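You operate a simulated robot arm through the tools that you are given. There is no shell and no other tool.

You run a simulated two-armed robot. Do the job below in one go: nothing can be reset, and whatever is moved stays where it is left.

Task
Wipe the dusty panel clean and box it up in the small carton.
Fine: wiping pad back where it stood, both flaps shut.

The check looks at the end state, three seconds after you hand in, the way a careful person would. Anything else that was tipped, shoved, dropped, spilled or broken makes it a failure.

Robot
Two 7-joint arms with fingered hands on one trunk that stands fixed in place. Base frame: the origin is at the foot of the trunk, x ahead of it, y to its left, z up. Readings come in m, degrees, newtons and seconds.
The left shoulder is at [0.021, 0.208, 1.248], the right one opposite. Each reaches about 1.152 m from its shoulder. Payload 5 kg a hand.
The TCP of each hand is the grasp point between the finger pads, 0.048 m short of the fingertips. In the tool frame z runs along the fingers and y along their closing line. The gripper opens to 0.16 m; its body begins 0.056 m behind the TCP. The gripper is a hand of 4 fingers: y runs from the thumb to the fingers, the wrist lies at [-0.026, -0.142, -0.252] in the tool frame.
Orientation is that of the tool frame in the base frame, as a unit quaternion [x, y, z, w]. With the fingers straight down and the wrist toward the robot, the tool's x, y and z point along [0, 1, 0], [1, 0, 0] and [0, 0, -1] of the base frame.

Tools
- The arms move only by the tool servo_tool. It takes "left_commands", "right_commands" or both (then of equal length, played together; a hand with none holds still); each is text: rows parted by semicolons, each of 6 numbers parted by spaces: the shift along the tool's x, y, z in units of 50 mm (1.0 is 50 mm), then the turn, a rotation vector about the tool's x, y, z in units of 5 degrees (1.0 is 5 degrees). In form: dx dy dz wx wy wz; .... A call has 1 to 20 rows; each row shifts and turns the commanded pose from where the row before left it, along the tool's axes as they then stand. A call with a number of a shift or a turn outside -1 to 1 is refused whole. A row lasts 0.2 s, in which the tool goes at most 0.05 m and 8.6 degrees; a call with a longer step from one row to the next is refused whole. Where a pose cannot be reached the arm comes as near as it can. A force on the tool above 40 N (or 10 N above the force at the start of the call, whichever is more), or a blocked arm, ends the call early, and 0.2 s more pass. In this call time passes only in rows, and 0.2 s behind the last. The reply holds the time, the measured pose of the TCP, the force on the tool along the base axes, the opening and the grip force, in the units named above and with some noise, with the torque about the TCP (base axes, N m) and any sound that the robot's microphone picked up.
- Cameras (640 x 400 px; columns grow to the right, rows downward): "scene" is now at [0.0744, -0.0606, 1.4127]; the picture's right is [-0.66, -0.75, 0.00], its down [-0.50, 0.44, -0.74] and it looks along [0.56, -0.49, -0.67] (base axes); focal length 278 px, centre (320, 200). "left" rides on the left gripper at [-0.087, -0.133, -0.189] in its tool frame; the picture's right is [-0.83, -0.26, 0.49], its down [0.51, -0.71, 0.49] and it looks along [0.22, 0.66, 0.72] (tool axes); focal length 238 px, centre (320, 200). "right" rides on the right gripper at [0.087, -0.133, -0.189] in its tool frame; the picture's right is [-0.83, 0.26, -0.49], its down [-0.51, -0.71, 0.49] and it looks along [-0.22, 0.66, 0.72] (tool axes); focal length 238 px, centre (320, 200). There is no depth. A picture from a camera that has moved, and an enlarged one, comes with that camera's place and axes in the base frame and with its lens. The place of the scene camera against the robot may be out by one fixed shift of up to 0.018 m in any direction.
- grab_frame(camera): a new picture of that camera. The clock stands still meanwhile.
- lift_body(by): moves the trunk up (or, below 0, down) by that many m; the arms and the scene camera ride with it, the base frame stays. It gives what a move gives, with no picture.
- curl_fingers(index, middle, ring, thumb_bend, thumb_turn, hand): sets how far each is bent, from 0 (flat) to 1 (curled in); at 0.3 the hand is open as for a grip, at 0.7 the pads meet at the TCP. One left out holds its place. A second passes; each finger stops where it meets its share of the squeeze, and holds until it gets a number again. It is the only way to open and close the hand. It gives what a move gives, with no picture; readings hold the bend of each and the force on the fingers (four entries, about 0 where the hand has none), thumb and palm. thumb_turn goes from beside the hand (0) to across from the fingers (1), as for a grip.
- pan_tilt(pan, tilt): turns the head with the scene camera to pan (to the left, within 86 degrees either way) and tilt (down, from -29 to 69), counted from straight ahead of the robot. It gives what a move gives.
- inspect(camera, box): a new picture of the part [left, top, right, bottom] of that camera's present view, enlarged. The clock stands still meanwhile.
- close_job(): hands the job in; it is judged then, once.

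Places have to be worked out from the pictures, the camera data and where the tool is seen. Open the grippers and draw the arms clear of the work before you hand the job in, unless the task says otherwise.

The tools are called after "Emit:" as name(argument=value, ...) on one line, values as JSON. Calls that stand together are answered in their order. servo_tool: Moves the arms, as the interface text tells. Its arguments: {"type":"object","properties":{"left_commands":{"type":"string"},"right_commands":{"type":"string"}},"required":[]} The other tools are called the same way: lift_body (by) moves the trunk up or down; curl_fingers (index, middle, ring, thumb_bend, thumb_turn, hand) moves the fingers one by one; pan_tilt (pan, tilt) turns the head that bears the scene camera; grab_frame (camera) takes a picture; inspect (camera, box) takes an enlarged picture of a part of a camera's view; close_job () hands the job in.

At the start:

```text
time_s: 0.0
left_tool_pos: [0.5928, -0.087, 1.1176]
left_ee_rot: [0.707, 0.707, 0.0, 0.0]
left_wrist_force: [0.5, -0.1, -0.8]
left_moment: [0.02, 0.02, 0.01]
left_finger_gap: 0.1597
left_grip_force: 0.1
left_shape: jaw
left_bend: [0.3, 0.3, 0.3, 0.3, 0.98]
left_finger forces: [0.0, 0.1, 0.1, 0.0, 0.1, 0.0]
right_tool_pos: [0.5258, -0.6426, 1.1554]
right_ee_rot: [0.707, 0.707, 0.0, 0.0]
right_wrist_force: [0.4, 0.0, -0.4]
right_moment: [0.02, 0.0, -0.01]
right_finger_gap: 0.1595
right_grip_force: 0.1
right_shape: jaw
right_bend: [0.3, 0.3, 0.3, 0.3, 0.98]
right_finger forces: [0.0, 0.1, 0.0, 0.0, 0.1, 0.1]
trunk travel left (down, up): [-0.25, 0.44]
head pan, tilt (commanded): [-41.5, 42.0]
```

scene: 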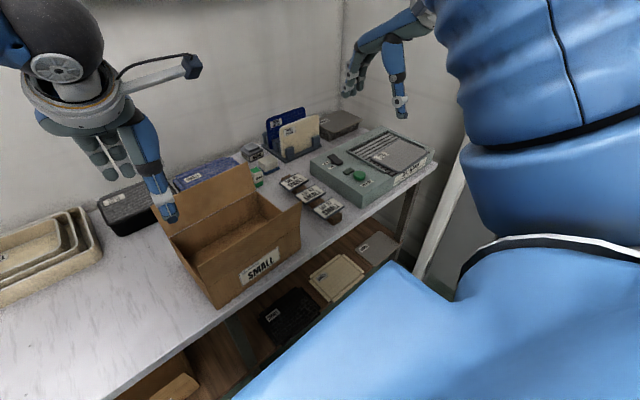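
right: 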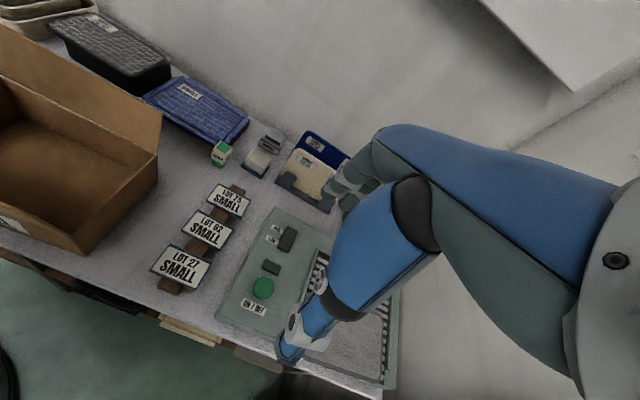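
left: 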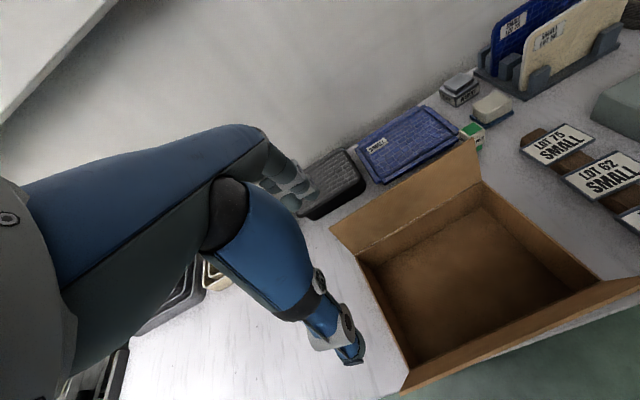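

The pictures show a "SMALL" carton, several panels (blue lying flat, two in a rack), a wiping pad, tags, and a device. I'll look closer at each region before moving.

Emit:
inspect(camera="scene", box=[140, 90, 340, 215])

Emit:
inspect(camera="scene", box=[300, 100, 460, 200])

Emit:
inspect(camera="scene", box=[0, 150, 240, 300])

Emit:
inspect(camera="scene", box=[160, 190, 400, 340])

Emit:
inspect(camera="right", box=[140, 60, 380, 210])

Emit:
inspect(camera="left", box=[300, 0, 640, 210])

```text
3.20 times, centred on (240, 152) of scene
camera zoom: at [0.0744, -0.0606, 1.4127], right [-0.66, -0.75, 0.0], down [-0.5, 0.44, -0.74], along [0.56, -0.49, -0.67], focal length 891 px, centre (576, 352)
```

zoom: 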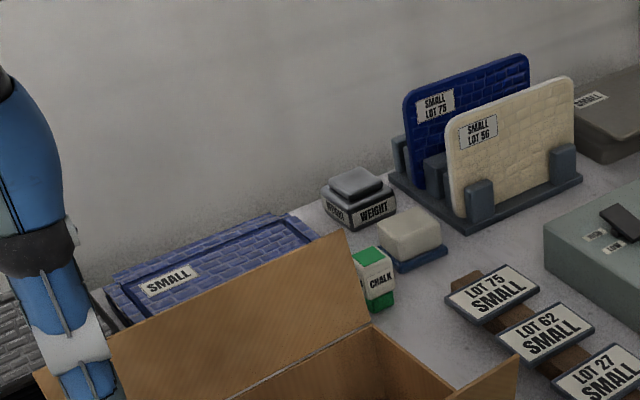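

```text
4.00 times, centred on (380, 150) of scene
camera zoom: at [0.0744, -0.0606, 1.4127], right [-0.66, -0.75, 0.0], down [-0.5, 0.44, -0.74], along [0.56, -0.49, -0.67], focal length 1114 px, centre (80, 400)
```

zoom: 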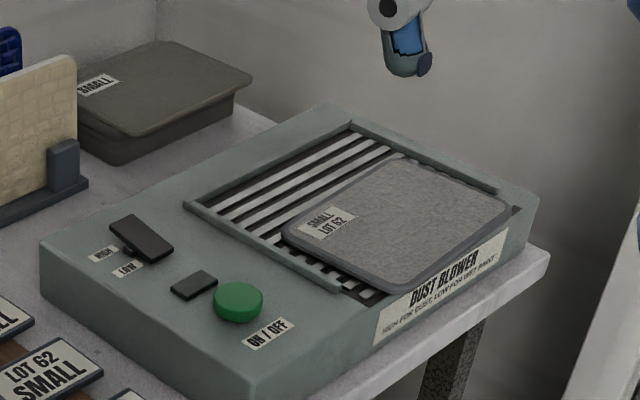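

```text
2.67 times, centred on (120, 225) of scene
camera zoom: at [0.0744, -0.0606, 1.4127], right [-0.66, -0.75, 0.0], down [-0.5, 0.44, -0.74], along [0.56, -0.49, -0.67], focal length 743 px, centre (853, 133)
```

zoom: 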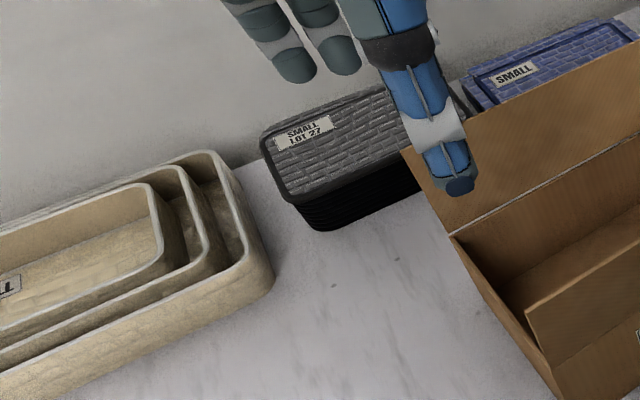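

```text
2.67 times, centred on (280, 265) of scene
camera zoom: at [0.0744, -0.0606, 1.4127], right [-0.66, -0.75, 0.0], down [-0.5, 0.44, -0.74], along [0.56, -0.49, -0.67], focal length 743 px, centre (427, 27)
```

zoom: 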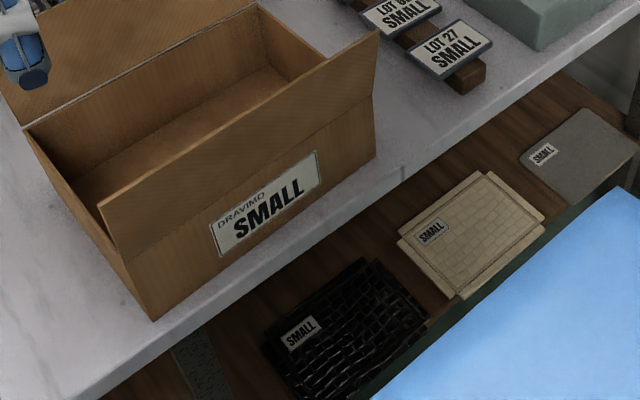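

```text
2.67 times, centred on (260, 135) of right
camera zoom: at [0.3911, -0.5562, 1.344], right [0.26, -0.83, 0.49], down [-0.71, -0.51, -0.49], along [0.66, -0.22, -0.72], focal length 636 px, centre (480, 373)
```

zoom: 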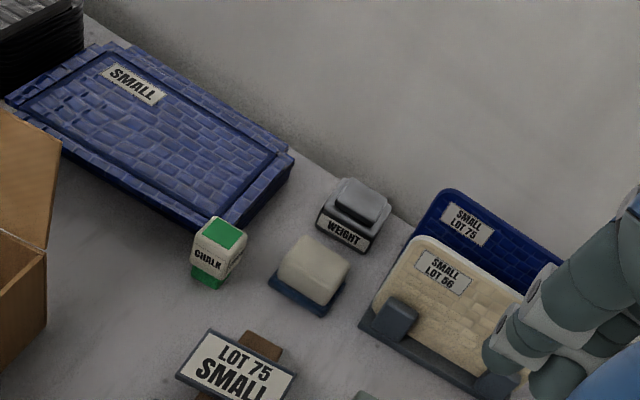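

```text
1.88 times, centred on (470, 105) of left
camera zoom: at [0.4606, -0.1744, 1.3083], right [-0.26, -0.83, -0.49], down [-0.71, 0.51, -0.49], along [0.66, 0.22, -0.72], focal length 449 px, centre (38, 379)
```

zoom: 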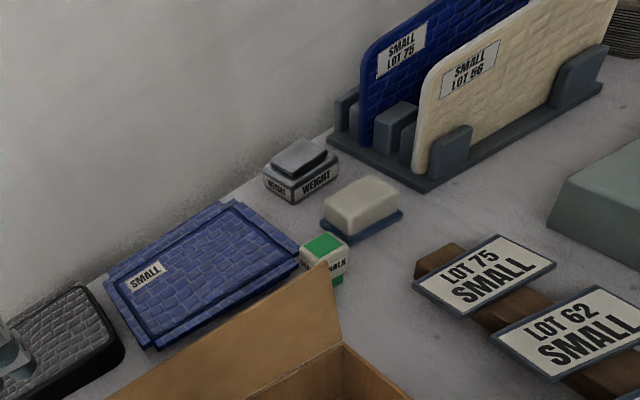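

I'll zoom further on the candidates for the dusty panel (lot 62 on the blower, lot 27 on the black stack, lots 75/56 in the rack) and on the pad.

Emit:
inspect(camera="scene", box=[350, 125, 440, 182])

Emit:
inspect(camera="scene", box=[90, 165, 180, 240])

Emit:
inspect(camera="scene", box=[235, 100, 330, 160])

Emit:
inspect(camera="right", box=[200, 200, 420, 400])

Emit:
inspect(camera="right", box=[130, 170, 290, 300])

Emit:
inspect(camera="left", box=[280, 100, 440, 220])

```text
7.02 times, centred on (395, 154) of scene
camera zoom: at [0.0744, -0.0606, 1.4127], right [-0.66, -0.75, 0.0], down [-0.5, 0.44, -0.74], along [0.56, -0.49, -0.67], focal length 1954 px, centre (-206, 526)
```

zoom: 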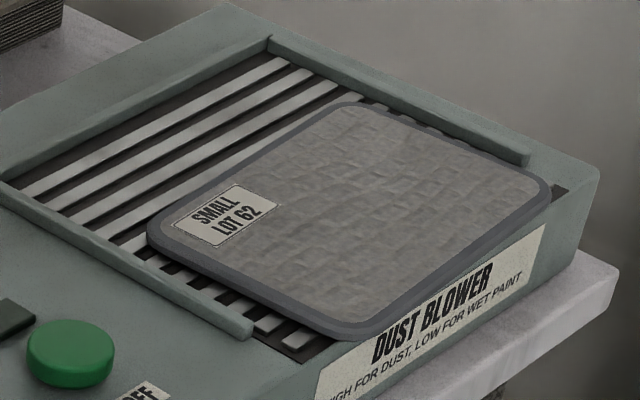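

```text
5.33 times, centred on (135, 202) of scene
camera zoom: at [0.0744, -0.0606, 1.4127], right [-0.66, -0.75, 0.0], down [-0.5, 0.44, -0.74], along [0.56, -0.49, -0.67], focal length 1485 px, centre (1307, 187)
```

zoom: 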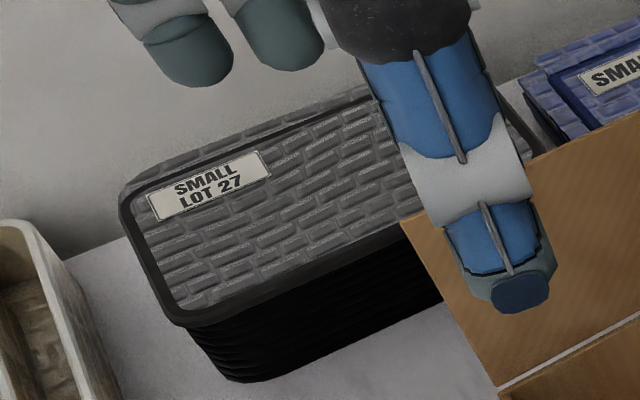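

```text
6.67 times, centred on (282, 130) of scene
camera zoom: at [0.0744, -0.0606, 1.4127], right [-0.66, -0.75, 0.0], down [-0.5, 0.44, -0.74], along [0.56, -0.49, -0.67], focal length 1857 px, centre (570, 667)
```

zoom: 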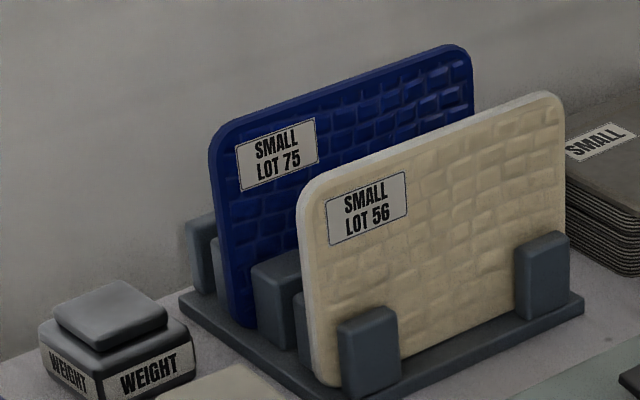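

```text
2.00 times, centred on (310, 300) of right
camera zoom: at [0.3911, -0.5562, 1.344], right [0.26, -0.83, 0.49], down [-0.71, -0.51, -0.49], along [0.66, -0.22, -0.72], focal length 477 px, centre (340, 0)
```

zoom: 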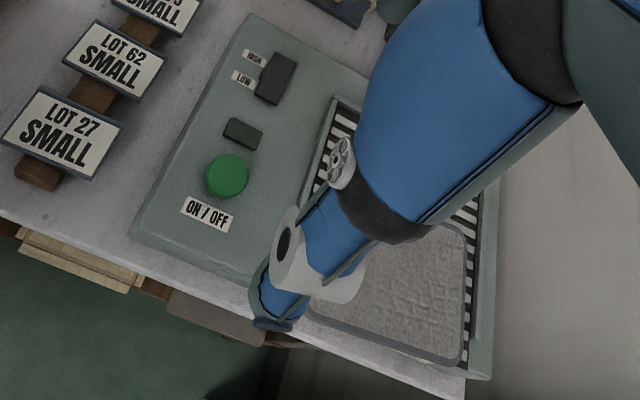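

```text
3.08 times, centred on (210, 235) of right
camera zoom: at [0.3911, -0.5562, 1.344], right [0.26, -0.83, 0.49], down [-0.71, -0.51, -0.49], along [0.66, -0.22, -0.72], focal length 733 px, centre (658, 92)
```

zoom: 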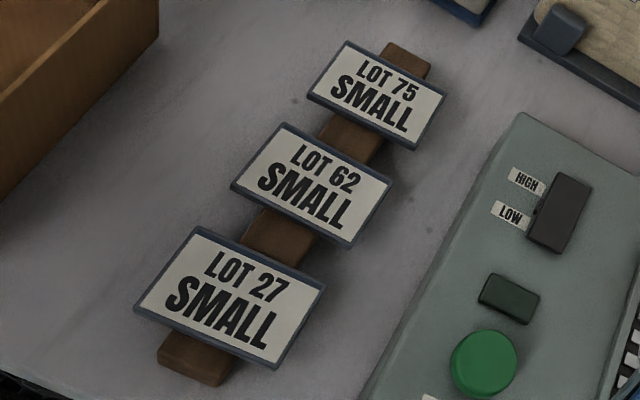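

```text
3.33 times, centred on (360, 160) of left
camera zoom: at [0.4606, -0.1744, 1.3083], right [-0.26, -0.83, -0.49], down [-0.71, 0.51, -0.49], along [0.66, 0.22, -0.72], focal length 794 px, centre (187, 333)
```

zoom: 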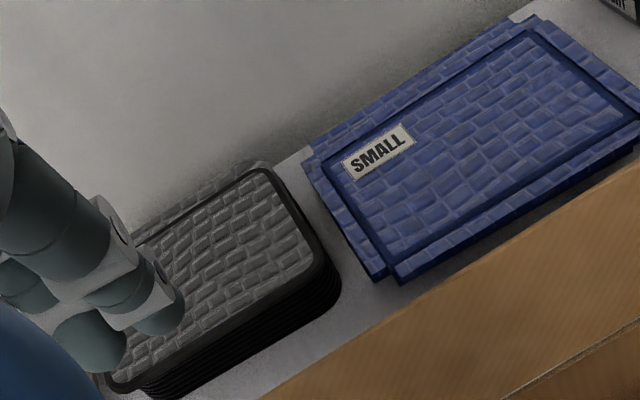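

The lot 62 panel on the blower looks coated in grey film, but I need to compare with lot 27 and see the rest of the bench. I'll turn the head towards the left side of the bench.

Emit:
pan_tilt(pan=0, tilt=42)

Emit:
grab_frame(camera="scene")

```text
time_s: 1.1
left_tool_pos: [0.5936, -0.0865, 1.118]
left_ee_rot: [0.707, 0.707, 0.0, 0.0]
left_wrist_force: [0.3, 0.8, 1.1]
left_moment: [0.01, -0.01, 0.01]
left_finger_gap: 0.1594
left_grip_force: 0.2
left_shape: jaw
left_bend: [0.3, 0.3, 0.3, 0.3, 0.98]
left_finger forces: [0.0, 0.1, 0.0, 0.1, 0.0, 0.0]
right_tool_pos: [0.5254, -0.6441, 1.1551]
right_ee_rot: [0.707, 0.707, 0.001, 0.001]
right_wrist_force: [0.4, -0.6, 0.1]
right_moment: [-0.01, 0.02, 0.01]
right_finger_gap: 0.1595
right_grip_force: 0.1
right_shape: jaw
right_bend: [0.3, 0.3, 0.3, 0.3, 0.98]
right_finger forces: [0.1, 0.1, 0.0, 0.0, 0.1, 0.0]
trunk travel left (down, up): [-0.25, 0.44]
head pan, tilt (commanded): [0.0, 42.0]
```

```text
taken
camera scene: at [0.0953, -0.0053, 1.4126], right [0.0, -1.0, 0.0], down [-0.67, 0.0, -0.74], along [0.74, 0.0, -0.67], focal length 278 px, centre (320, 200)
```

scene: 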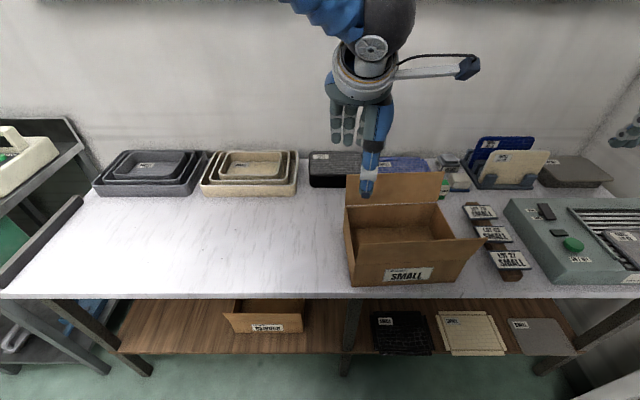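

The bench runs left with nested trays, another carton on the lower shelf and a side unit. I'll zoom in on these.

Emit:
inspect(camera="scene", box=[0, 100, 160, 200])

Emit:
inspect(camera="scene", box=[90, 130, 330, 220])

Emit:
inspect(camera="scene", box=[190, 280, 350, 380])

Emit:
inspect(camera="scene", box=[360, 290, 600, 370])

Emit:
inspect(camera="scene", box=[320, 150, 500, 300])

Emit:
inspect(camera="scene", box=[400, 120, 640, 290])

```text
4.00 times, centred on (80, 150) of scene
camera zoom: at [0.0953, -0.0053, 1.4126], right [0.0, -1.0, 0.0], down [-0.67, 0.0, -0.74], along [0.74, 0.0, -0.67], focal length 1114 px, centre (1280, 400)
```

zoom: 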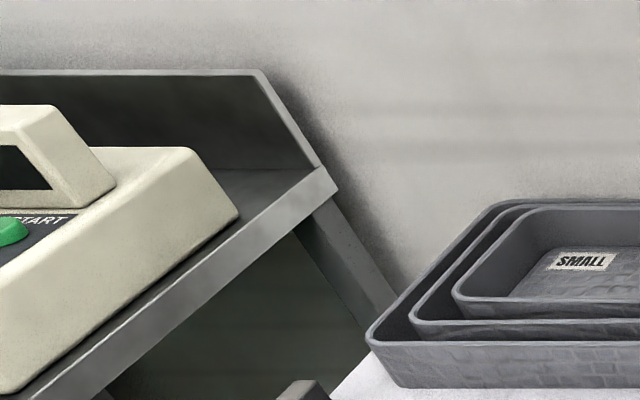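

```text
2.67 times, centred on (210, 175) of scene
camera zoom: at [0.0953, -0.0053, 1.4126], right [0.0, -1.0, 0.0], down [-0.67, 0.0, -0.74], along [0.74, 0.0, -0.67], focal length 743 px, centre (613, 267)
```

zoom: 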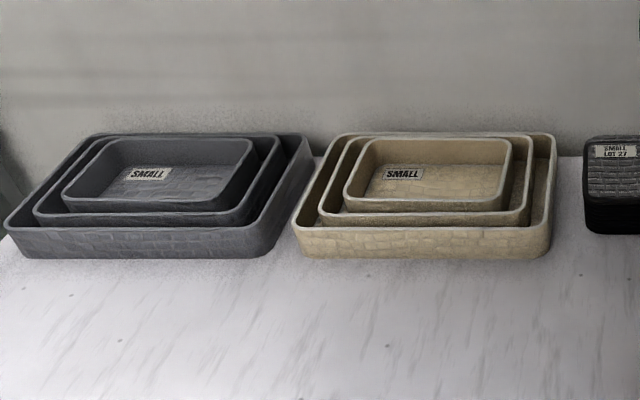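

```text
4.00 times, centred on (270, 330) of scene
camera zoom: at [0.0953, -0.0053, 1.4126], right [0.0, -1.0, 0.0], down [-0.67, 0.0, -0.74], along [0.74, 0.0, -0.67], focal length 1114 px, centre (520, -320)
```

zoom: 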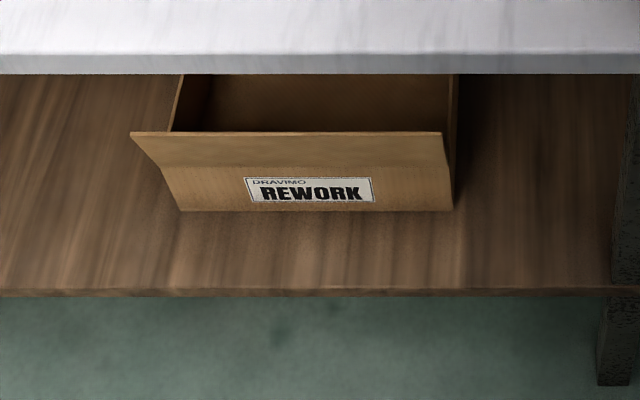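

```text
2.67 times, centred on (480, 330) of scene
camera zoom: at [0.0953, -0.0053, 1.4126], right [0.0, -1.0, 0.0], down [-0.67, 0.0, -0.74], along [0.74, 0.0, -0.67], focal length 743 px, centre (-107, -147)
```

zoom: 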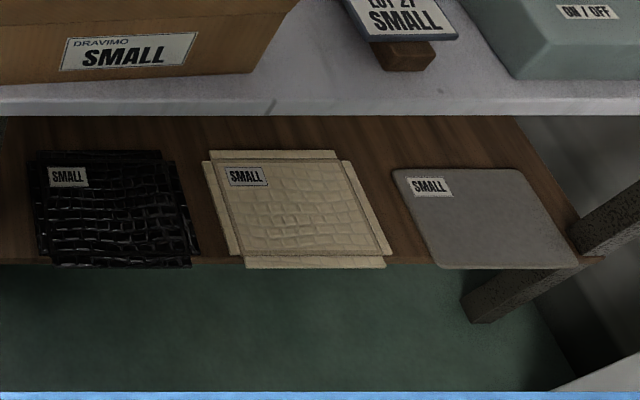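

```text
2.67 times, centred on (410, 225) of scene
camera zoom: at [0.0953, -0.0053, 1.4126], right [0.0, -1.0, 0.0], down [-0.67, 0.0, -0.74], along [0.74, 0.0, -0.67], focal length 743 px, centre (80, 133)
```

zoom: 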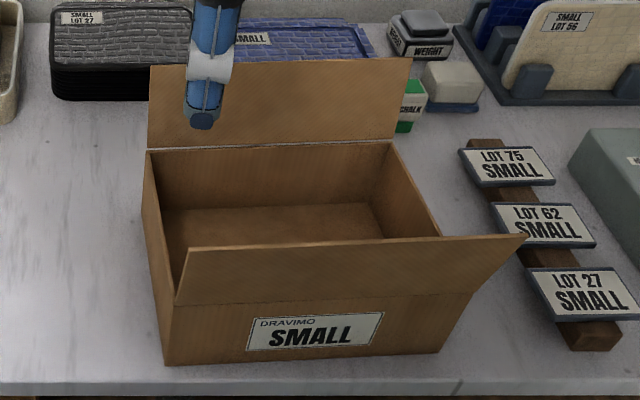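

```text
2.35 times, centred on (520, 205) of scene
camera zoom: at [0.0953, -0.0053, 1.4126], right [0.0, -1.0, 0.0], down [-0.67, 0.0, -0.74], along [0.74, 0.0, -0.67], focal length 655 px, centre (-151, 188)
```

zoom: 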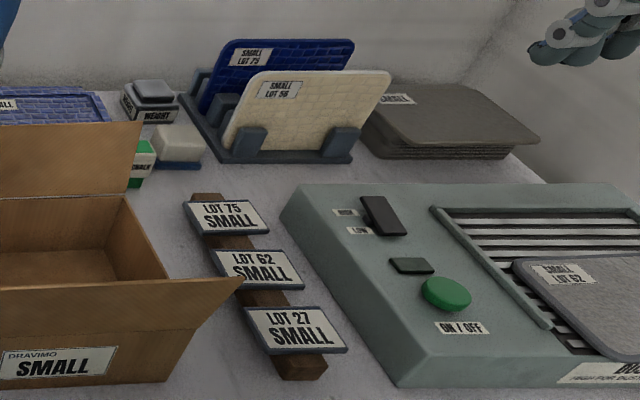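

Next I'll draw the left hand up and to the left so that lot 27 is unobstructed and its own camera gets a close view.

Emit:
servo_tool(left_commands="0.8 0.36 0.1 0 0 0; 0.8 0.36 0.2 0 0 0; 0.8 0.36 0.2 0 0 0; 0.8 0.36 0.2 0 0 0; 0.8 0.36 0.2 0 0 0; 0.8 0.36 0.2 0 0 0")

Emit:
grab_frame(camera="left")

Emit:
inspect(camera="scene", box=[300, 140, 400, 200])

Emit:
inspect(camera="scene", box=[560, 190, 640, 290])

```text
time_s: 2.5
left_tool_pos: [0.7001, 0.1525, 1.0631]
left_ee_rot: [0.707, 0.707, -0.001, 0.0]
left_wrist_force: [-0.3, 0.7, -0.3]
left_moment: [-0.03, 0.02, 0.01]
left_finger_gap: 0.1597
left_grip_force: 0.2
left_shape: jaw
left_bend: [0.3, 0.3, 0.3, 0.3, 0.98]
left_finger forces: [0.0, 0.1, 0.0, 0.1, 0.1, 0.1]
right_tool_pos: [0.525, -0.6415, 1.1558]
right_ee_rot: [0.707, 0.707, -0.001, 0.001]
right_wrist_force: [-0.6, 1.5, 0.2]
right_moment: [-0.12, 0.02, 0.02]
right_finger_gap: 0.1595
right_grip_force: 0.0
right_shape: jaw
right_bend: [0.3, 0.3, 0.3, 0.3, 0.98]
right_finger forces: [0.1, 0.1, 0.0, 0.0, 0.0, 0.0]
trunk travel left (down, up): [-0.25, 0.44]
head pan, tilt (commanded): [0.0, 42.0]
```

```text
taken
camera left: at [0.5681, 0.0666, 1.2525], right [-0.26, -0.83, -0.48], down [-0.71, 0.51, -0.49], along [0.66, 0.22, -0.72], focal length 238 px, centre (320, 200)
```

left: 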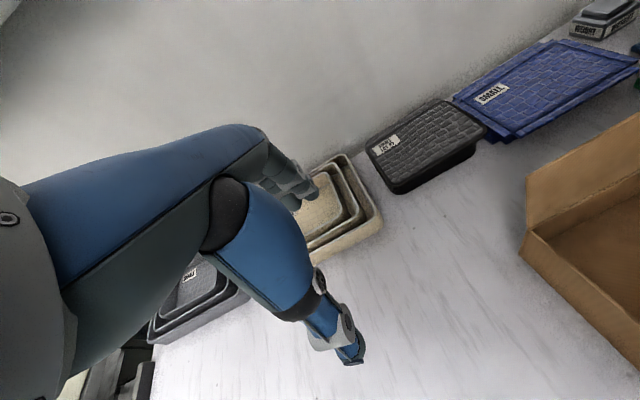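

```text
6.40 times, centred on (350, 170) of scene
camera zoom: at [0.0958, -0.0034, 1.4126], right [0.0, -1.0, 0.0], down [-0.67, 0.0, -0.74], along [0.74, 0.0, -0.67], focal length 1782 px, centre (128, 392)
```

zoom: 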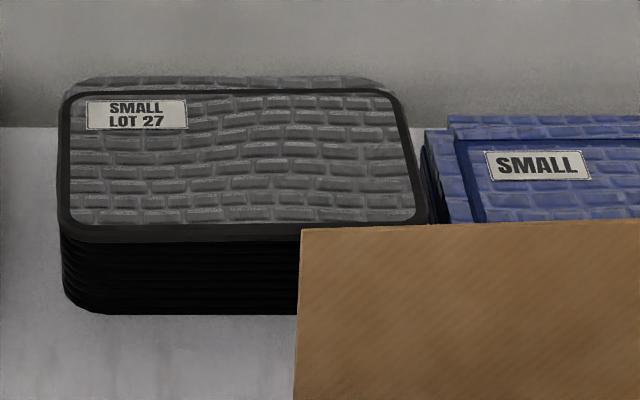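

```text
4.00 times, centred on (600, 240) of scene
camera zoom: at [0.0958, -0.0034, 1.4126], right [0.0, -1.0, 0.0], down [-0.67, 0.0, -0.74], along [0.74, 0.0, -0.67], focal length 1114 px, centre (-800, 40)
```

zoom: 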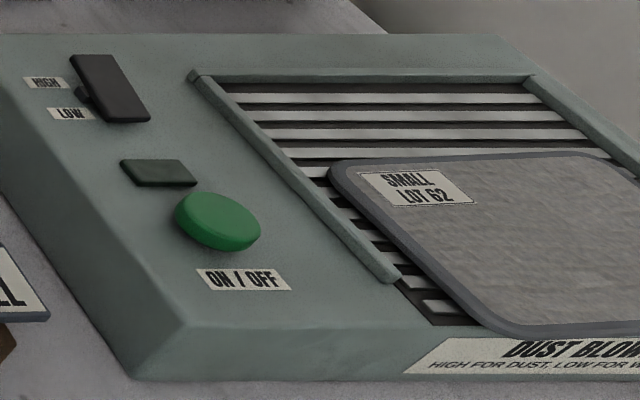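

Lot 27 shows the same gloss as the stack panel under it, so it doesn't look dusty. I'll compare lot 62 with the grey blank on the lower shelf at high zoom by turning the head right.

Emit:
pan_tilt(pan=-45, tilt=45)

Emit:
grab_frame(camera="scene")

```text
time_s: 3.6
left_tool_pos: [0.6994, 0.1502, 1.0638]
left_ee_rot: [0.707, 0.707, 0.0, -0.001]
left_wrist_force: [0.3, -0.6, -0.2]
left_moment: [0.05, 0.03, -0.03]
left_finger_gap: 0.1599
left_grip_force: 0.0
left_shape: jaw
left_bend: [0.3, 0.3, 0.3, 0.3, 0.98]
left_finger forces: [0.1, 0.0, 0.0, 0.1, 0.1, 0.1]
right_tool_pos: [0.5252, -0.6438, 1.1559]
right_ee_rot: [0.707, 0.707, 0.0, 0.0]
right_wrist_force: [-0.1, 0.0, -0.7]
right_moment: [0.01, -0.02, 0.02]
right_finger_gap: 0.1592
right_grip_force: 0.0
right_shape: jaw
right_bend: [0.3, 0.3, 0.3, 0.3, 0.98]
right_finger forces: [0.0, 0.1, 0.0, 0.1, 0.1, 0.0]
trunk travel left (down, up): [-0.25, 0.44]
head pan, tilt (commanded): [-45.0, 45.0]
```

```text
taken
camera scene: at [0.0693, -0.0626, 1.4083], right [-0.71, -0.71, 0.0], down [-0.5, 0.5, -0.71], along [0.5, -0.5, -0.71], focal length 278 px, centre (320, 200)
```

scene: 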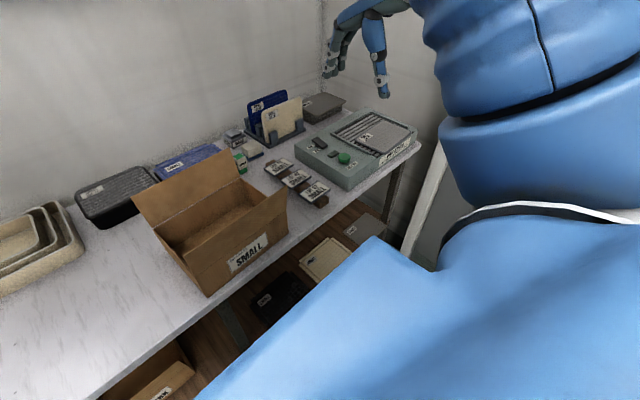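

Zooming on lot 62, the grey blank below, and the grey stack to compare textures.

Emit:
inspect(camera="scene", box=[350, 115, 414, 155])

Emit:
inspect(camera="scene", box=[330, 205, 394, 245])

Emit:
inspect(camera="scene", box=[296, 85, 360, 125])

Emit:
inspect(camera="scene", box=[224, 118, 288, 178])

Emit:
inspect(camera="left", box=[350, 80, 500, 200])

```text
10.00 times, centred on (382, 135) of scene
camera zoom: at [0.0693, -0.0626, 1.4083], right [-0.71, -0.71, 0.0], down [-0.5, 0.5, -0.71], along [0.5, -0.5, -0.71], focal length 2785 px, centre (-300, 850)
```

zoom: 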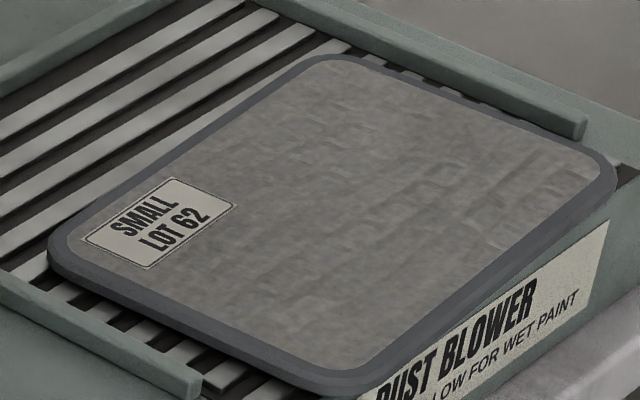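

```text
10.00 times, centred on (362, 225) of scene
camera zoom: at [0.0693, -0.0626, 1.4083], right [-0.71, -0.71, 0.0], down [-0.5, 0.5, -0.71], along [0.5, -0.5, -0.71], focal length 2785 px, centre (-100, -50)
```

zoom: 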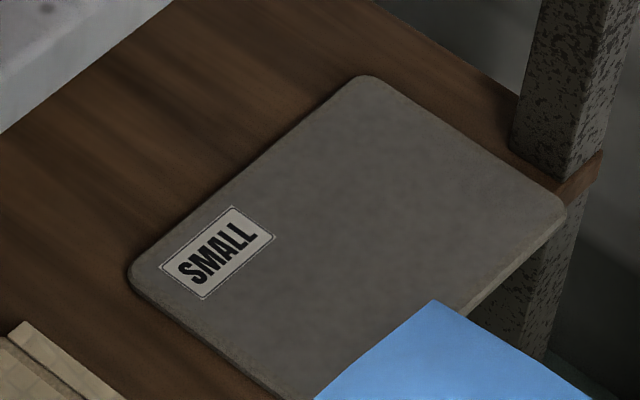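

```text
10.00 times, centred on (328, 105) of scene
camera zoom: at [0.0693, -0.0626, 1.4083], right [-0.71, -0.71, 0.0], down [-0.5, 0.5, -0.71], along [0.5, -0.5, -0.71], focal length 2785 px, centre (240, 1150)
```

zoom: 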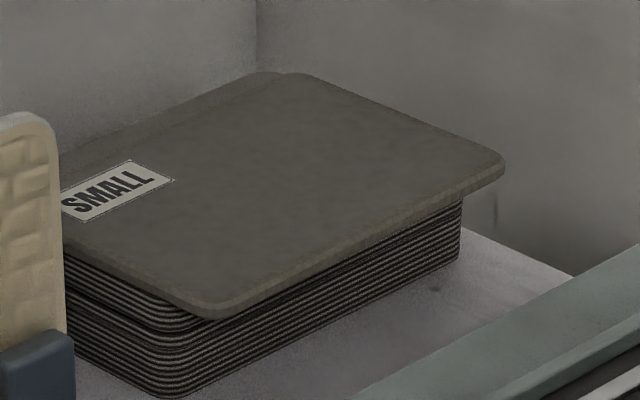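

```text
6.67 times, centred on (256, 148) of scene
camera zoom: at [0.0693, -0.0626, 1.4083], right [-0.71, -0.71, 0.0], down [-0.5, 0.5, -0.71], along [0.5, -0.5, -0.71], focal length 1857 px, centre (747, 547)
```

zoom: 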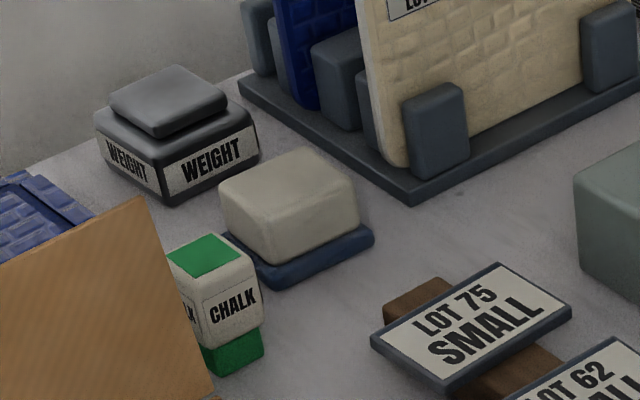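

```text
3.33 times, centred on (425, 140) of left
camera zoom: at [0.5678, 0.0647, 1.2529], right [-0.26, -0.83, -0.49], down [-0.71, 0.51, -0.49], along [0.66, 0.22, -0.72], focal length 794 px, centre (-30, 400)
```

zoom: 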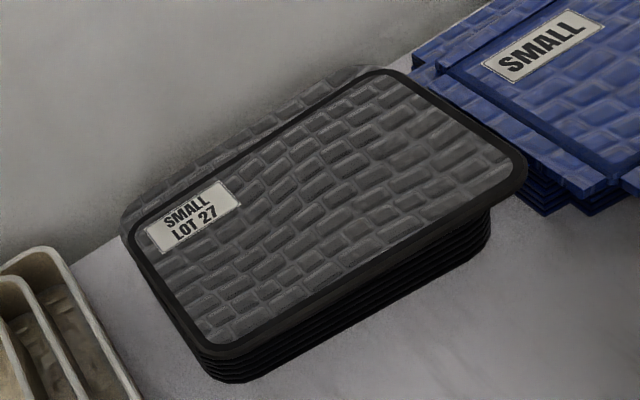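

Lot 62 has a slate rim while its face is covered by a mottled brown-grey film: that's the dusty panel. The cream block with the blue felt base is the wiping pad. I'll bring the right hand forward, high above the bench, for a closer look at the pad's surroundings.

Emit:
servo_tool(right_commands="0.08 0.78 0.22 0 0 0; 0.08 0.78 0.22 0 0 0; 0.08 0.78 0.22 0 0 0; 0.08 0.78 0.22 0 0 0; 0.08 0.78 0.22 0 0 0")

Emit:
grab_frame(camera="right")

Emit:
inspect(camera="right", box=[140, 100, 340, 260])

```text
time_s: 4.8
left_tool_pos: [0.7017, 0.1508, 1.0614]
left_ee_rot: [0.707, 0.707, 0.0, -0.001]
left_wrist_force: [0.9, -0.8, -0.8]
left_moment: [-0.02, 0.1, -0.03]
left_finger_gap: 0.1597
left_grip_force: 0.0
left_shape: jaw
left_bend: [0.3, 0.3, 0.3, 0.3, 0.98]
left_finger forces: [0.0, 0.1, 0.0, 0.0, 0.0, 0.2]
right_tool_pos: [0.7211, -0.6246, 1.0967]
right_ee_rot: [0.707, 0.707, 0.0, 0.0]
right_wrist_force: [0.5, 0.1, -0.4]
right_moment: [0.05, 0.07, -0.01]
right_finger_gap: 0.1599
right_grip_force: 0.0
right_shape: jaw
right_bend: [0.3, 0.3, 0.3, 0.3, 0.98]
right_finger forces: [0.0, 0.0, 0.1, 0.1, 0.0, 0.0]
trunk travel left (down, up): [-0.25, 0.44]
head pan, tilt (commanded): [-45.0, 45.0]
```

```text
taken
camera right: at [0.5881, -0.5376, 1.2858], right [0.26, -0.83, 0.49], down [-0.71, -0.51, -0.49], along [0.65, -0.22, -0.72], focal length 238 px, centre (320, 200)
```

right: 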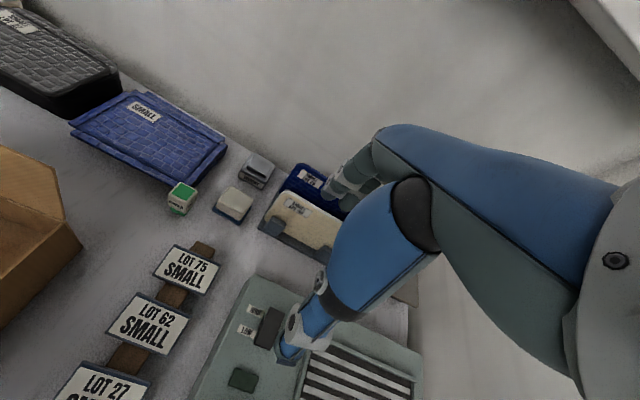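

```text
2.50 times, centred on (240, 180) of right
camera zoom: at [0.5881, -0.5376, 1.2858], right [0.26, -0.83, 0.49], down [-0.71, -0.51, -0.49], along [0.65, -0.22, -0.72], focal length 596 px, centre (520, 250)
```

zoom: 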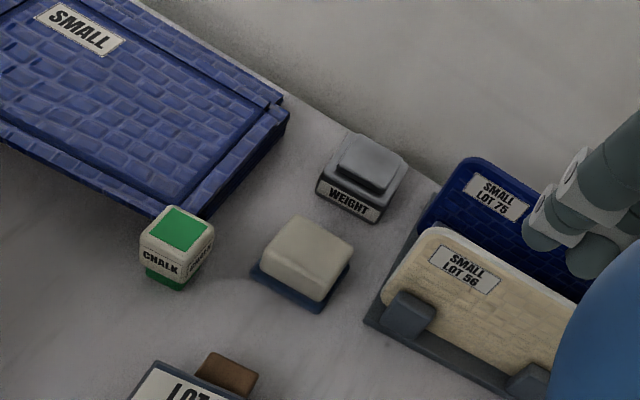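

The pad's base spans about x 0.850–0.905, y −0.537…−0.466 (table z ≈ 0.785–0.79), with the weight ~6 cm behind, chalk ~3 cm to the left, and rack ~3.6 cm to the right. I'll narrow the right hand in the air and view its shape before going down.

Emit:
curl_fingers(hand="right", index=0.48, middle=0.48, ring=0.48, thumb_bend=0.48, thumb_turn=1)

Emit:
grab_frame(camera="scene")

Emit:
grab_frame(camera="right")

```text
time_s: 5.8
left_tool_pos: [0.7004, 0.1513, 1.0624]
left_ee_rot: [0.707, 0.707, 0.0, 0.0]
left_wrist_force: [-1.0, -0.4, -0.3]
left_moment: [-0.01, -0.02, 0.01]
left_finger_gap: 0.1596
left_grip_force: 0.0
left_shape: jaw
left_bend: [0.3, 0.3, 0.3, 0.3, 0.98]
left_finger forces: [0.0, 0.1, 0.1, 0.1, 0.0, 0.1]
right_tool_pos: [0.72, -0.6239, 1.0991]
right_ee_rot: [0.707, 0.707, 0.0, 0.0]
right_wrist_force: [-0.3, -0.7, 0.1]
right_moment: [-0.03, 0.02, 0.01]
right_finger_gap: 0.0994
right_grip_force: 0.0
right_shape: fingers
right_bend: [0.48, 0.48, 0.48, 0.48, 1.0]
right_finger forces: [0.0, 0.0, 0.2, 0.0, 0.1, 0.0]
trunk travel left (down, up): [-0.25, 0.44]
head pan, tilt (commanded): [-45.0, 45.0]
```

```text
taken
camera scene: at [0.0693, -0.0625, 1.4083], right [-0.71, -0.71, 0.0], down [-0.5, 0.5, -0.71], along [0.5, -0.5, -0.71], focal length 278 px, centre (320, 200)
```

scene: 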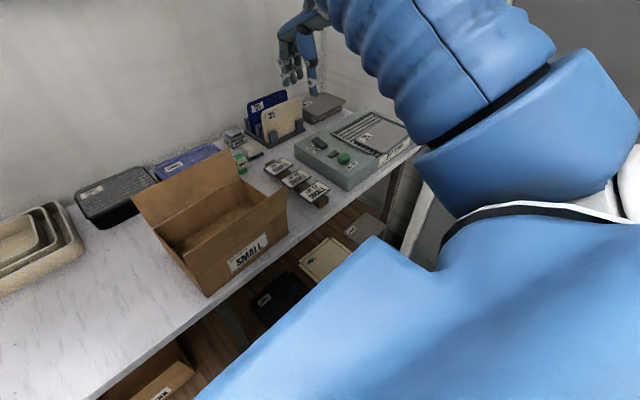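

```text
taken
camera right: at [0.5866, -0.5372, 1.287], right [0.26, -0.83, 0.49], down [-0.71, -0.51, -0.49], along [0.66, -0.22, -0.72], focal length 238 px, centre (320, 200)
```

right: 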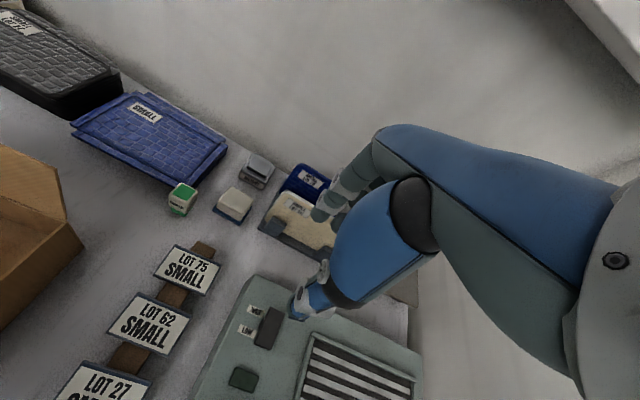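

The opening is now 0.10 m. I'll zoom in on the right hand from the scene camera to see where the fingertips sit relative to the TCP.

Emit:
inspect(camera="scene", box=[250, 0, 350, 120])

Emit:
inspect(camera="right", box=[260, 140, 420, 340])

```text
3.33 times, centred on (300, 60) of scene
camera zoom: at [0.0693, -0.0625, 1.4083], right [-0.71, -0.71, 0.0], down [-0.5, 0.5, -0.71], along [0.5, -0.5, -0.71], focal length 928 px, centre (387, 667)
```

zoom: 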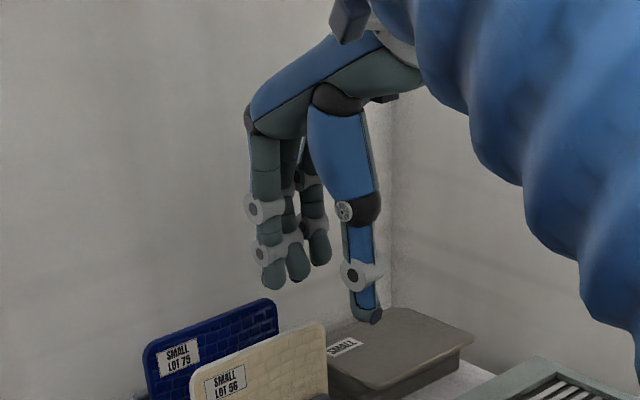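

```text
2.00 times, centred on (340, 240) of right
camera zoom: at [0.5866, -0.5372, 1.287], right [0.26, -0.83, 0.49], down [-0.71, -0.51, -0.49], along [0.66, -0.22, -0.72], focal length 477 px, centre (280, 120)
```

zoom: 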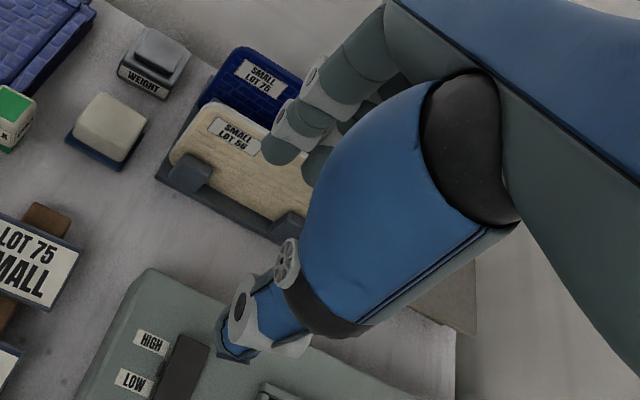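

Fingertips hang about 5 cm below the TCP, and the three fingers sit at roughly +0.012, −0.013 and −0.04 m in y from it, so I'll aim the TCP at y ≈ −0.486 to centre them on the pad. I'll move over the pad, still high.

Emit:
servo_tool(right_commands="0.55 0.61 0 0 0 0; 0.55 0.61 0 0 0 0; 0.55 0.61 0 0 0 0; 0.55 0.61 0 0 0 0; 0.55 0.61 0 0 0 0; 0 0 0.9 0 0 0; 0 0 0.9 0 0 0")

Emit:
grab_frame(camera="right")

Emit:
inspect(camera="scene", box=[190, 60, 330, 190])

```text
time_s: 7.4
left_tool_pos: [0.7008, 0.1519, 1.0634]
left_ee_rot: [0.707, 0.707, -0.001, -0.001]
left_wrist_force: [0.1, -0.4, -0.3]
left_moment: [0.0, 0.05, 0.01]
left_finger_gap: 0.1597
left_grip_force: 0.1
left_shape: jaw
left_bend: [0.3, 0.3, 0.3, 0.3, 0.98]
left_finger forces: [0.0, 0.1, 0.0, 0.1, 0.0, 0.0]
right_tool_pos: [0.8729, -0.4877, 1.0095]
right_ee_rot: [0.707, 0.707, 0.0, 0.0]
right_wrist_force: [1.0, -0.1, 0.7]
right_moment: [-0.04, 0.15, 0.0]
right_finger_gap: 0.0993
right_grip_force: 0.0
right_shape: fingers
right_bend: [0.48, 0.48, 0.48, 0.48, 1.0]
right_finger forces: [0.0, 0.0, 0.0, 0.0, 0.1, 0.1]
trunk travel left (down, up): [-0.25, 0.44]
head pan, tilt (commanded): [-45.0, 45.0]
```

```text
taken
camera right: at [0.7389, -0.4, 1.1972], right [0.26, -0.83, 0.49], down [-0.71, -0.51, -0.49], along [0.66, -0.22, -0.72], focal length 238 px, centre (320, 200)
```

right: 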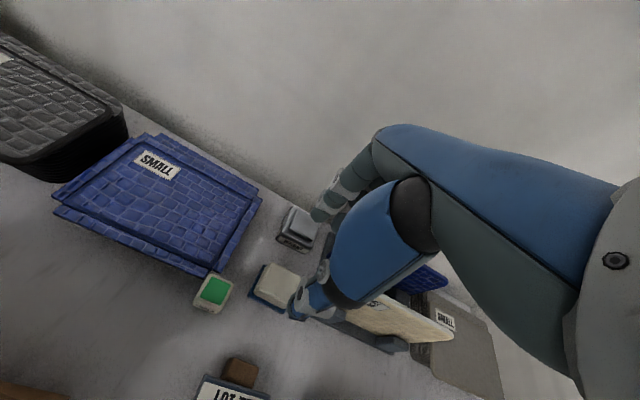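

```text
3.08 times, centred on (260, 125) of scene
camera zoom: at [0.0704, -0.0625, 1.4082], right [-0.71, -0.71, 0.0], down [-0.5, 0.5, -0.71], along [0.5, -0.5, -0.71], focal length 857 px, centre (505, 431)
```

zoom: 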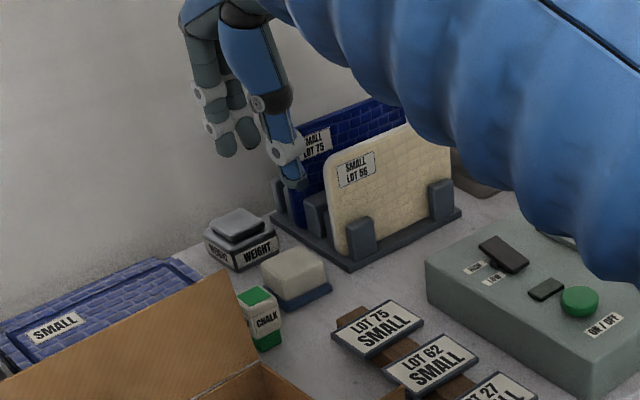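

The pad is visible below the thumb; zooming to measure its corners from this closer viewpoint.

Emit:
inspect(camera="right", box=[180, 190, 400, 350])

```text
2.50 times, centred on (290, 270) of right
camera zoom: at [0.7389, -0.4, 1.1972], right [0.26, -0.83, 0.49], down [-0.71, -0.51, -0.49], along [0.66, -0.22, -0.72], focal length 596 px, centre (395, 25)
```

zoom: 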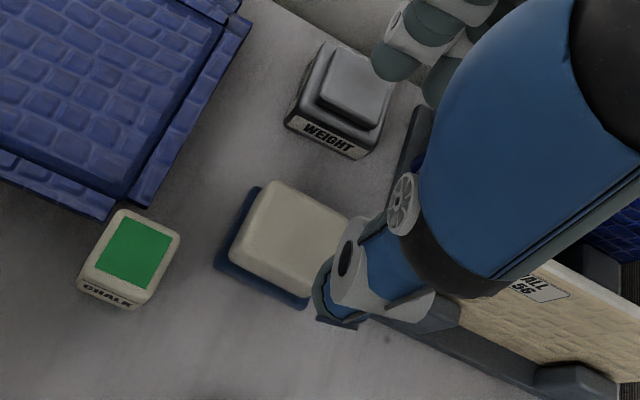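

Pad corners agree with table z ≈ 0.788 (pad x 0.853–0.909, y −0.535…−0.466). I'll descend to TCP z ≈ 0.848 with thumb in front and fingers between the pad and the weight.

Emit:
servo_tool(right_commands="0.03 0.08 0.6 0 0 0; 0 0 0.8 0 0 0; 0 0 0.7 0 0 0; 0 0 0.5 0 0 0; 0 0 0.4 0 0 0; 0 0 0.22 0 0 0")

Emit:
inspect(camera="right", box=[180, 160, 420, 350])

Emit:
inspect(camera="scene", box=[190, 80, 330, 190])

```text
time_s: 8.8
left_tool_pos: [0.6993, 0.1506, 1.0628]
left_ee_rot: [0.707, 0.707, 0.0, 0.0]
left_wrist_force: [-1.5, -0.8, 0.1]
left_moment: [-0.02, 0.02, 0.0]
left_finger_gap: 0.1598
left_grip_force: 0.0
left_shape: jaw
left_bend: [0.3, 0.3, 0.3, 0.3, 0.98]
left_finger forces: [0.1, 0.1, 0.1, 0.0, 0.0, 0.0]
right_tool_pos: [0.874, -0.4832, 0.8498]
right_ee_rot: [0.707, 0.708, 0.0, 0.0]
right_wrist_force: [-0.2, 0.4, 0.3]
right_moment: [-0.02, -0.01, 0.01]
right_finger_gap: 0.0995
right_grip_force: 0.0
right_shape: fingers
right_bend: [0.48, 0.48, 0.48, 0.48, 1.0]
right_finger forces: [0.0, 0.0, 0.1, 0.0, 0.0, 0.0]
trunk travel left (down, up): [-0.25, 0.44]
head pan, tilt (commanded): [-45.0, 45.0]
```

```text
2.11 times, centred on (300, 255) of right
camera zoom: at [0.7413, -0.3964, 1.0372], right [0.26, -0.83, 0.49], down [-0.71, -0.51, -0.49], along [0.66, -0.22, -0.72], focal length 502 px, centre (362, 84)
```

zoom: 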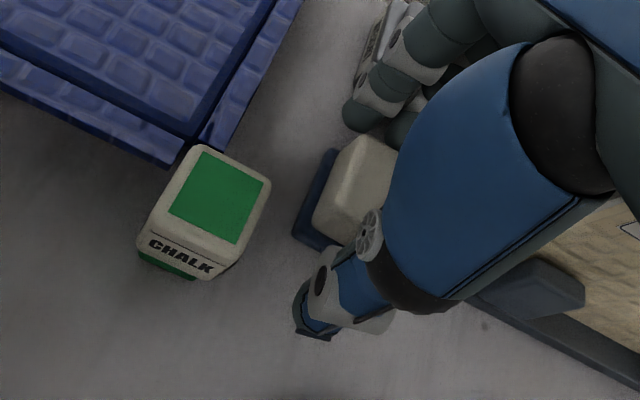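

```text
3.64 times, centred on (260, 135) of scene
camera zoom: at [0.0694, -0.0625, 1.4083], right [-0.71, -0.71, 0.0], down [-0.5, 0.5, -0.71], along [0.5, -0.5, -0.71], focal length 1013 px, centre (538, 436)
```

zoom: 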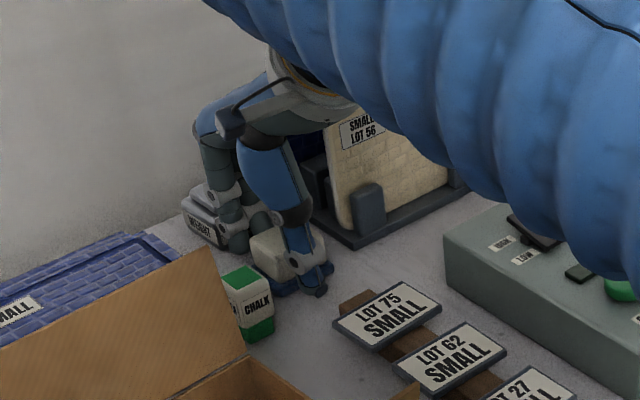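

The fingers straddle the pad cleanly without contact. I'll close on the handle (this TCP pose is my reference for putting the pad back).

Emit:
curl_fingers(hand="right", index=0.7, middle=0.7, ring=0.7, thumb_bend=0.7)

Emit:
inspect(camera="right", box=[180, 160, 420, 350])

```text
time_s: 9.8
left_tool_pos: [0.6996, 0.1522, 1.064]
left_ee_rot: [0.707, 0.707, 0.0, 0.0]
left_wrist_force: [-0.3, 0.3, 0.2]
left_moment: [0.0, 0.02, 0.05]
left_finger_gap: 0.1597
left_grip_force: 0.0
left_shape: jaw
left_bend: [0.3, 0.3, 0.3, 0.3, 0.98]
left_finger forces: [0.1, 0.0, 0.1, 0.0, 0.0, 0.0]
right_tool_pos: [0.8742, -0.4832, 0.8499]
right_ee_rot: [0.707, 0.707, 0.0, 0.0]
right_wrist_force: [1.0, -2.9, 4.9]
right_moment: [-0.03, 0.12, 0.07]
right_finger_gap: 0.0586
right_grip_force: 27.8
right_shape: fingers
right_bend: [0.61, 0.64, 0.65, 0.59, 1.0]
right_finger forces: [11.0, 10.3, 7.4, 0.1, 27.0, 0.1]
trunk travel left (down, up): [-0.25, 0.44]
head pan, tilt (commanded): [-45.0, 45.0]
```

```text
2.11 times, centred on (300, 255) of right
camera zoom: at [0.7411, -0.3964, 1.0379], right [0.26, -0.83, 0.49], down [-0.71, -0.51, -0.49], along [0.66, -0.22, -0.72], focal length 502 px, centre (362, 84)
```

zoom: 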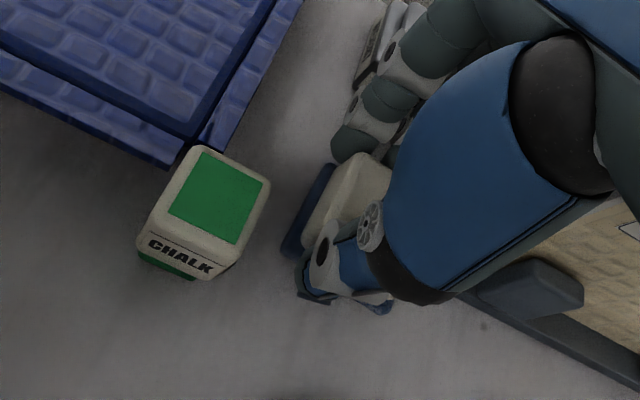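

The pad is gripped (28 N); it slid about 1 cm towards me and turned roughly 5° while closing, which I'll undo when putting it back. I'll lift it straight up and look.

Emit:
servo_tool(right_commands="0 0 -0.4 0 0 0; 0 0 -0.8 0 0 0; 0 0 -0.9 0 0 0; 0 0 -0.9 0 0 0; 0 0 -0.9 0 0 0; 0 0 -0.5 0 0 0")

Emit:
inspect(camera="right", box=[160, 130, 420, 350])

Emit:
inspect(camera="scene", box=[180, 30, 330, 190])

```text
time_s: 11.2
left_tool_pos: [0.7, 0.1519, 1.0621]
left_ee_rot: [0.707, 0.707, 0.0, 0.0]
left_wrist_force: [0.0, -0.4, 0.3]
left_moment: [0.01, -0.02, 0.0]
left_finger_gap: 0.1597
left_grip_force: 0.0
left_shape: jaw
left_bend: [0.3, 0.3, 0.3, 0.3, 0.98]
left_finger forces: [0.0, 0.0, 0.0, 0.0, 0.0, 0.0]
right_tool_pos: [0.8767, -0.4842, 1.069]
right_ee_rot: [0.707, 0.707, 0.0, 0.0]
right_wrist_force: [-0.9, 0.5, -1.8]
right_moment: [-0.01, -0.08, 0.0]
right_finger_gap: 0.0582
right_grip_force: 27.4
right_shape: fingers
right_bend: [0.61, 0.64, 0.66, 0.59, 1.0]
right_finger forces: [10.5, 9.7, 6.8, 0.0, 27.2, 0.0]
trunk travel left (down, up): [-0.25, 0.44]
head pan, tilt (commanded): [-45.0, 45.0]
```

```text
1.82 times, centred on (290, 240) of right
camera zoom: at [0.7435, -0.3972, 1.2571], right [0.26, -0.83, 0.49], down [-0.71, -0.51, -0.49], along [0.66, -0.22, -0.72], focal length 433 px, centre (374, 127)
```

zoom: 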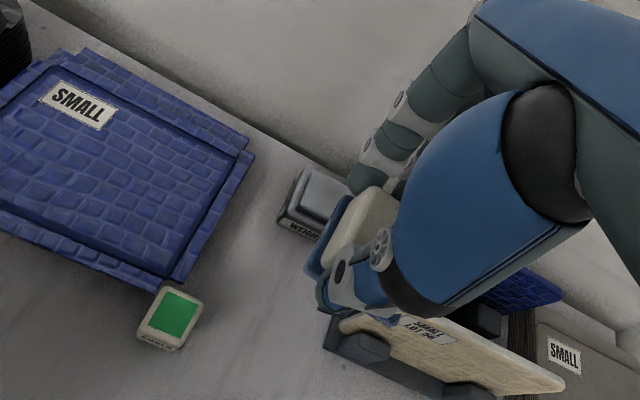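

```text
2.50 times, centred on (255, 110) of scene
camera zoom: at [0.0692, -0.0624, 1.4083], right [-0.71, -0.71, 0.0], down [-0.5, 0.5, -0.71], along [0.5, -0.5, -0.71], focal length 696 px, centre (482, 425)
```

zoom: 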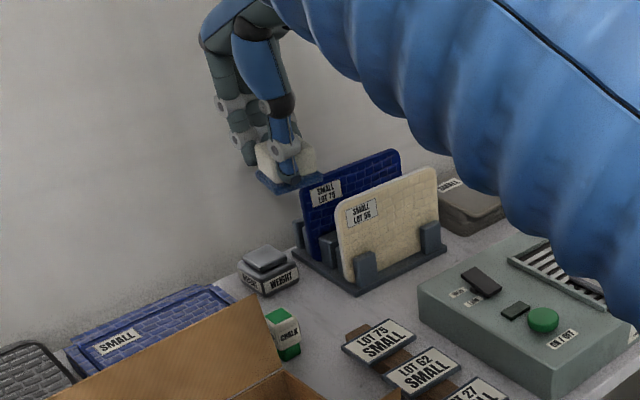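

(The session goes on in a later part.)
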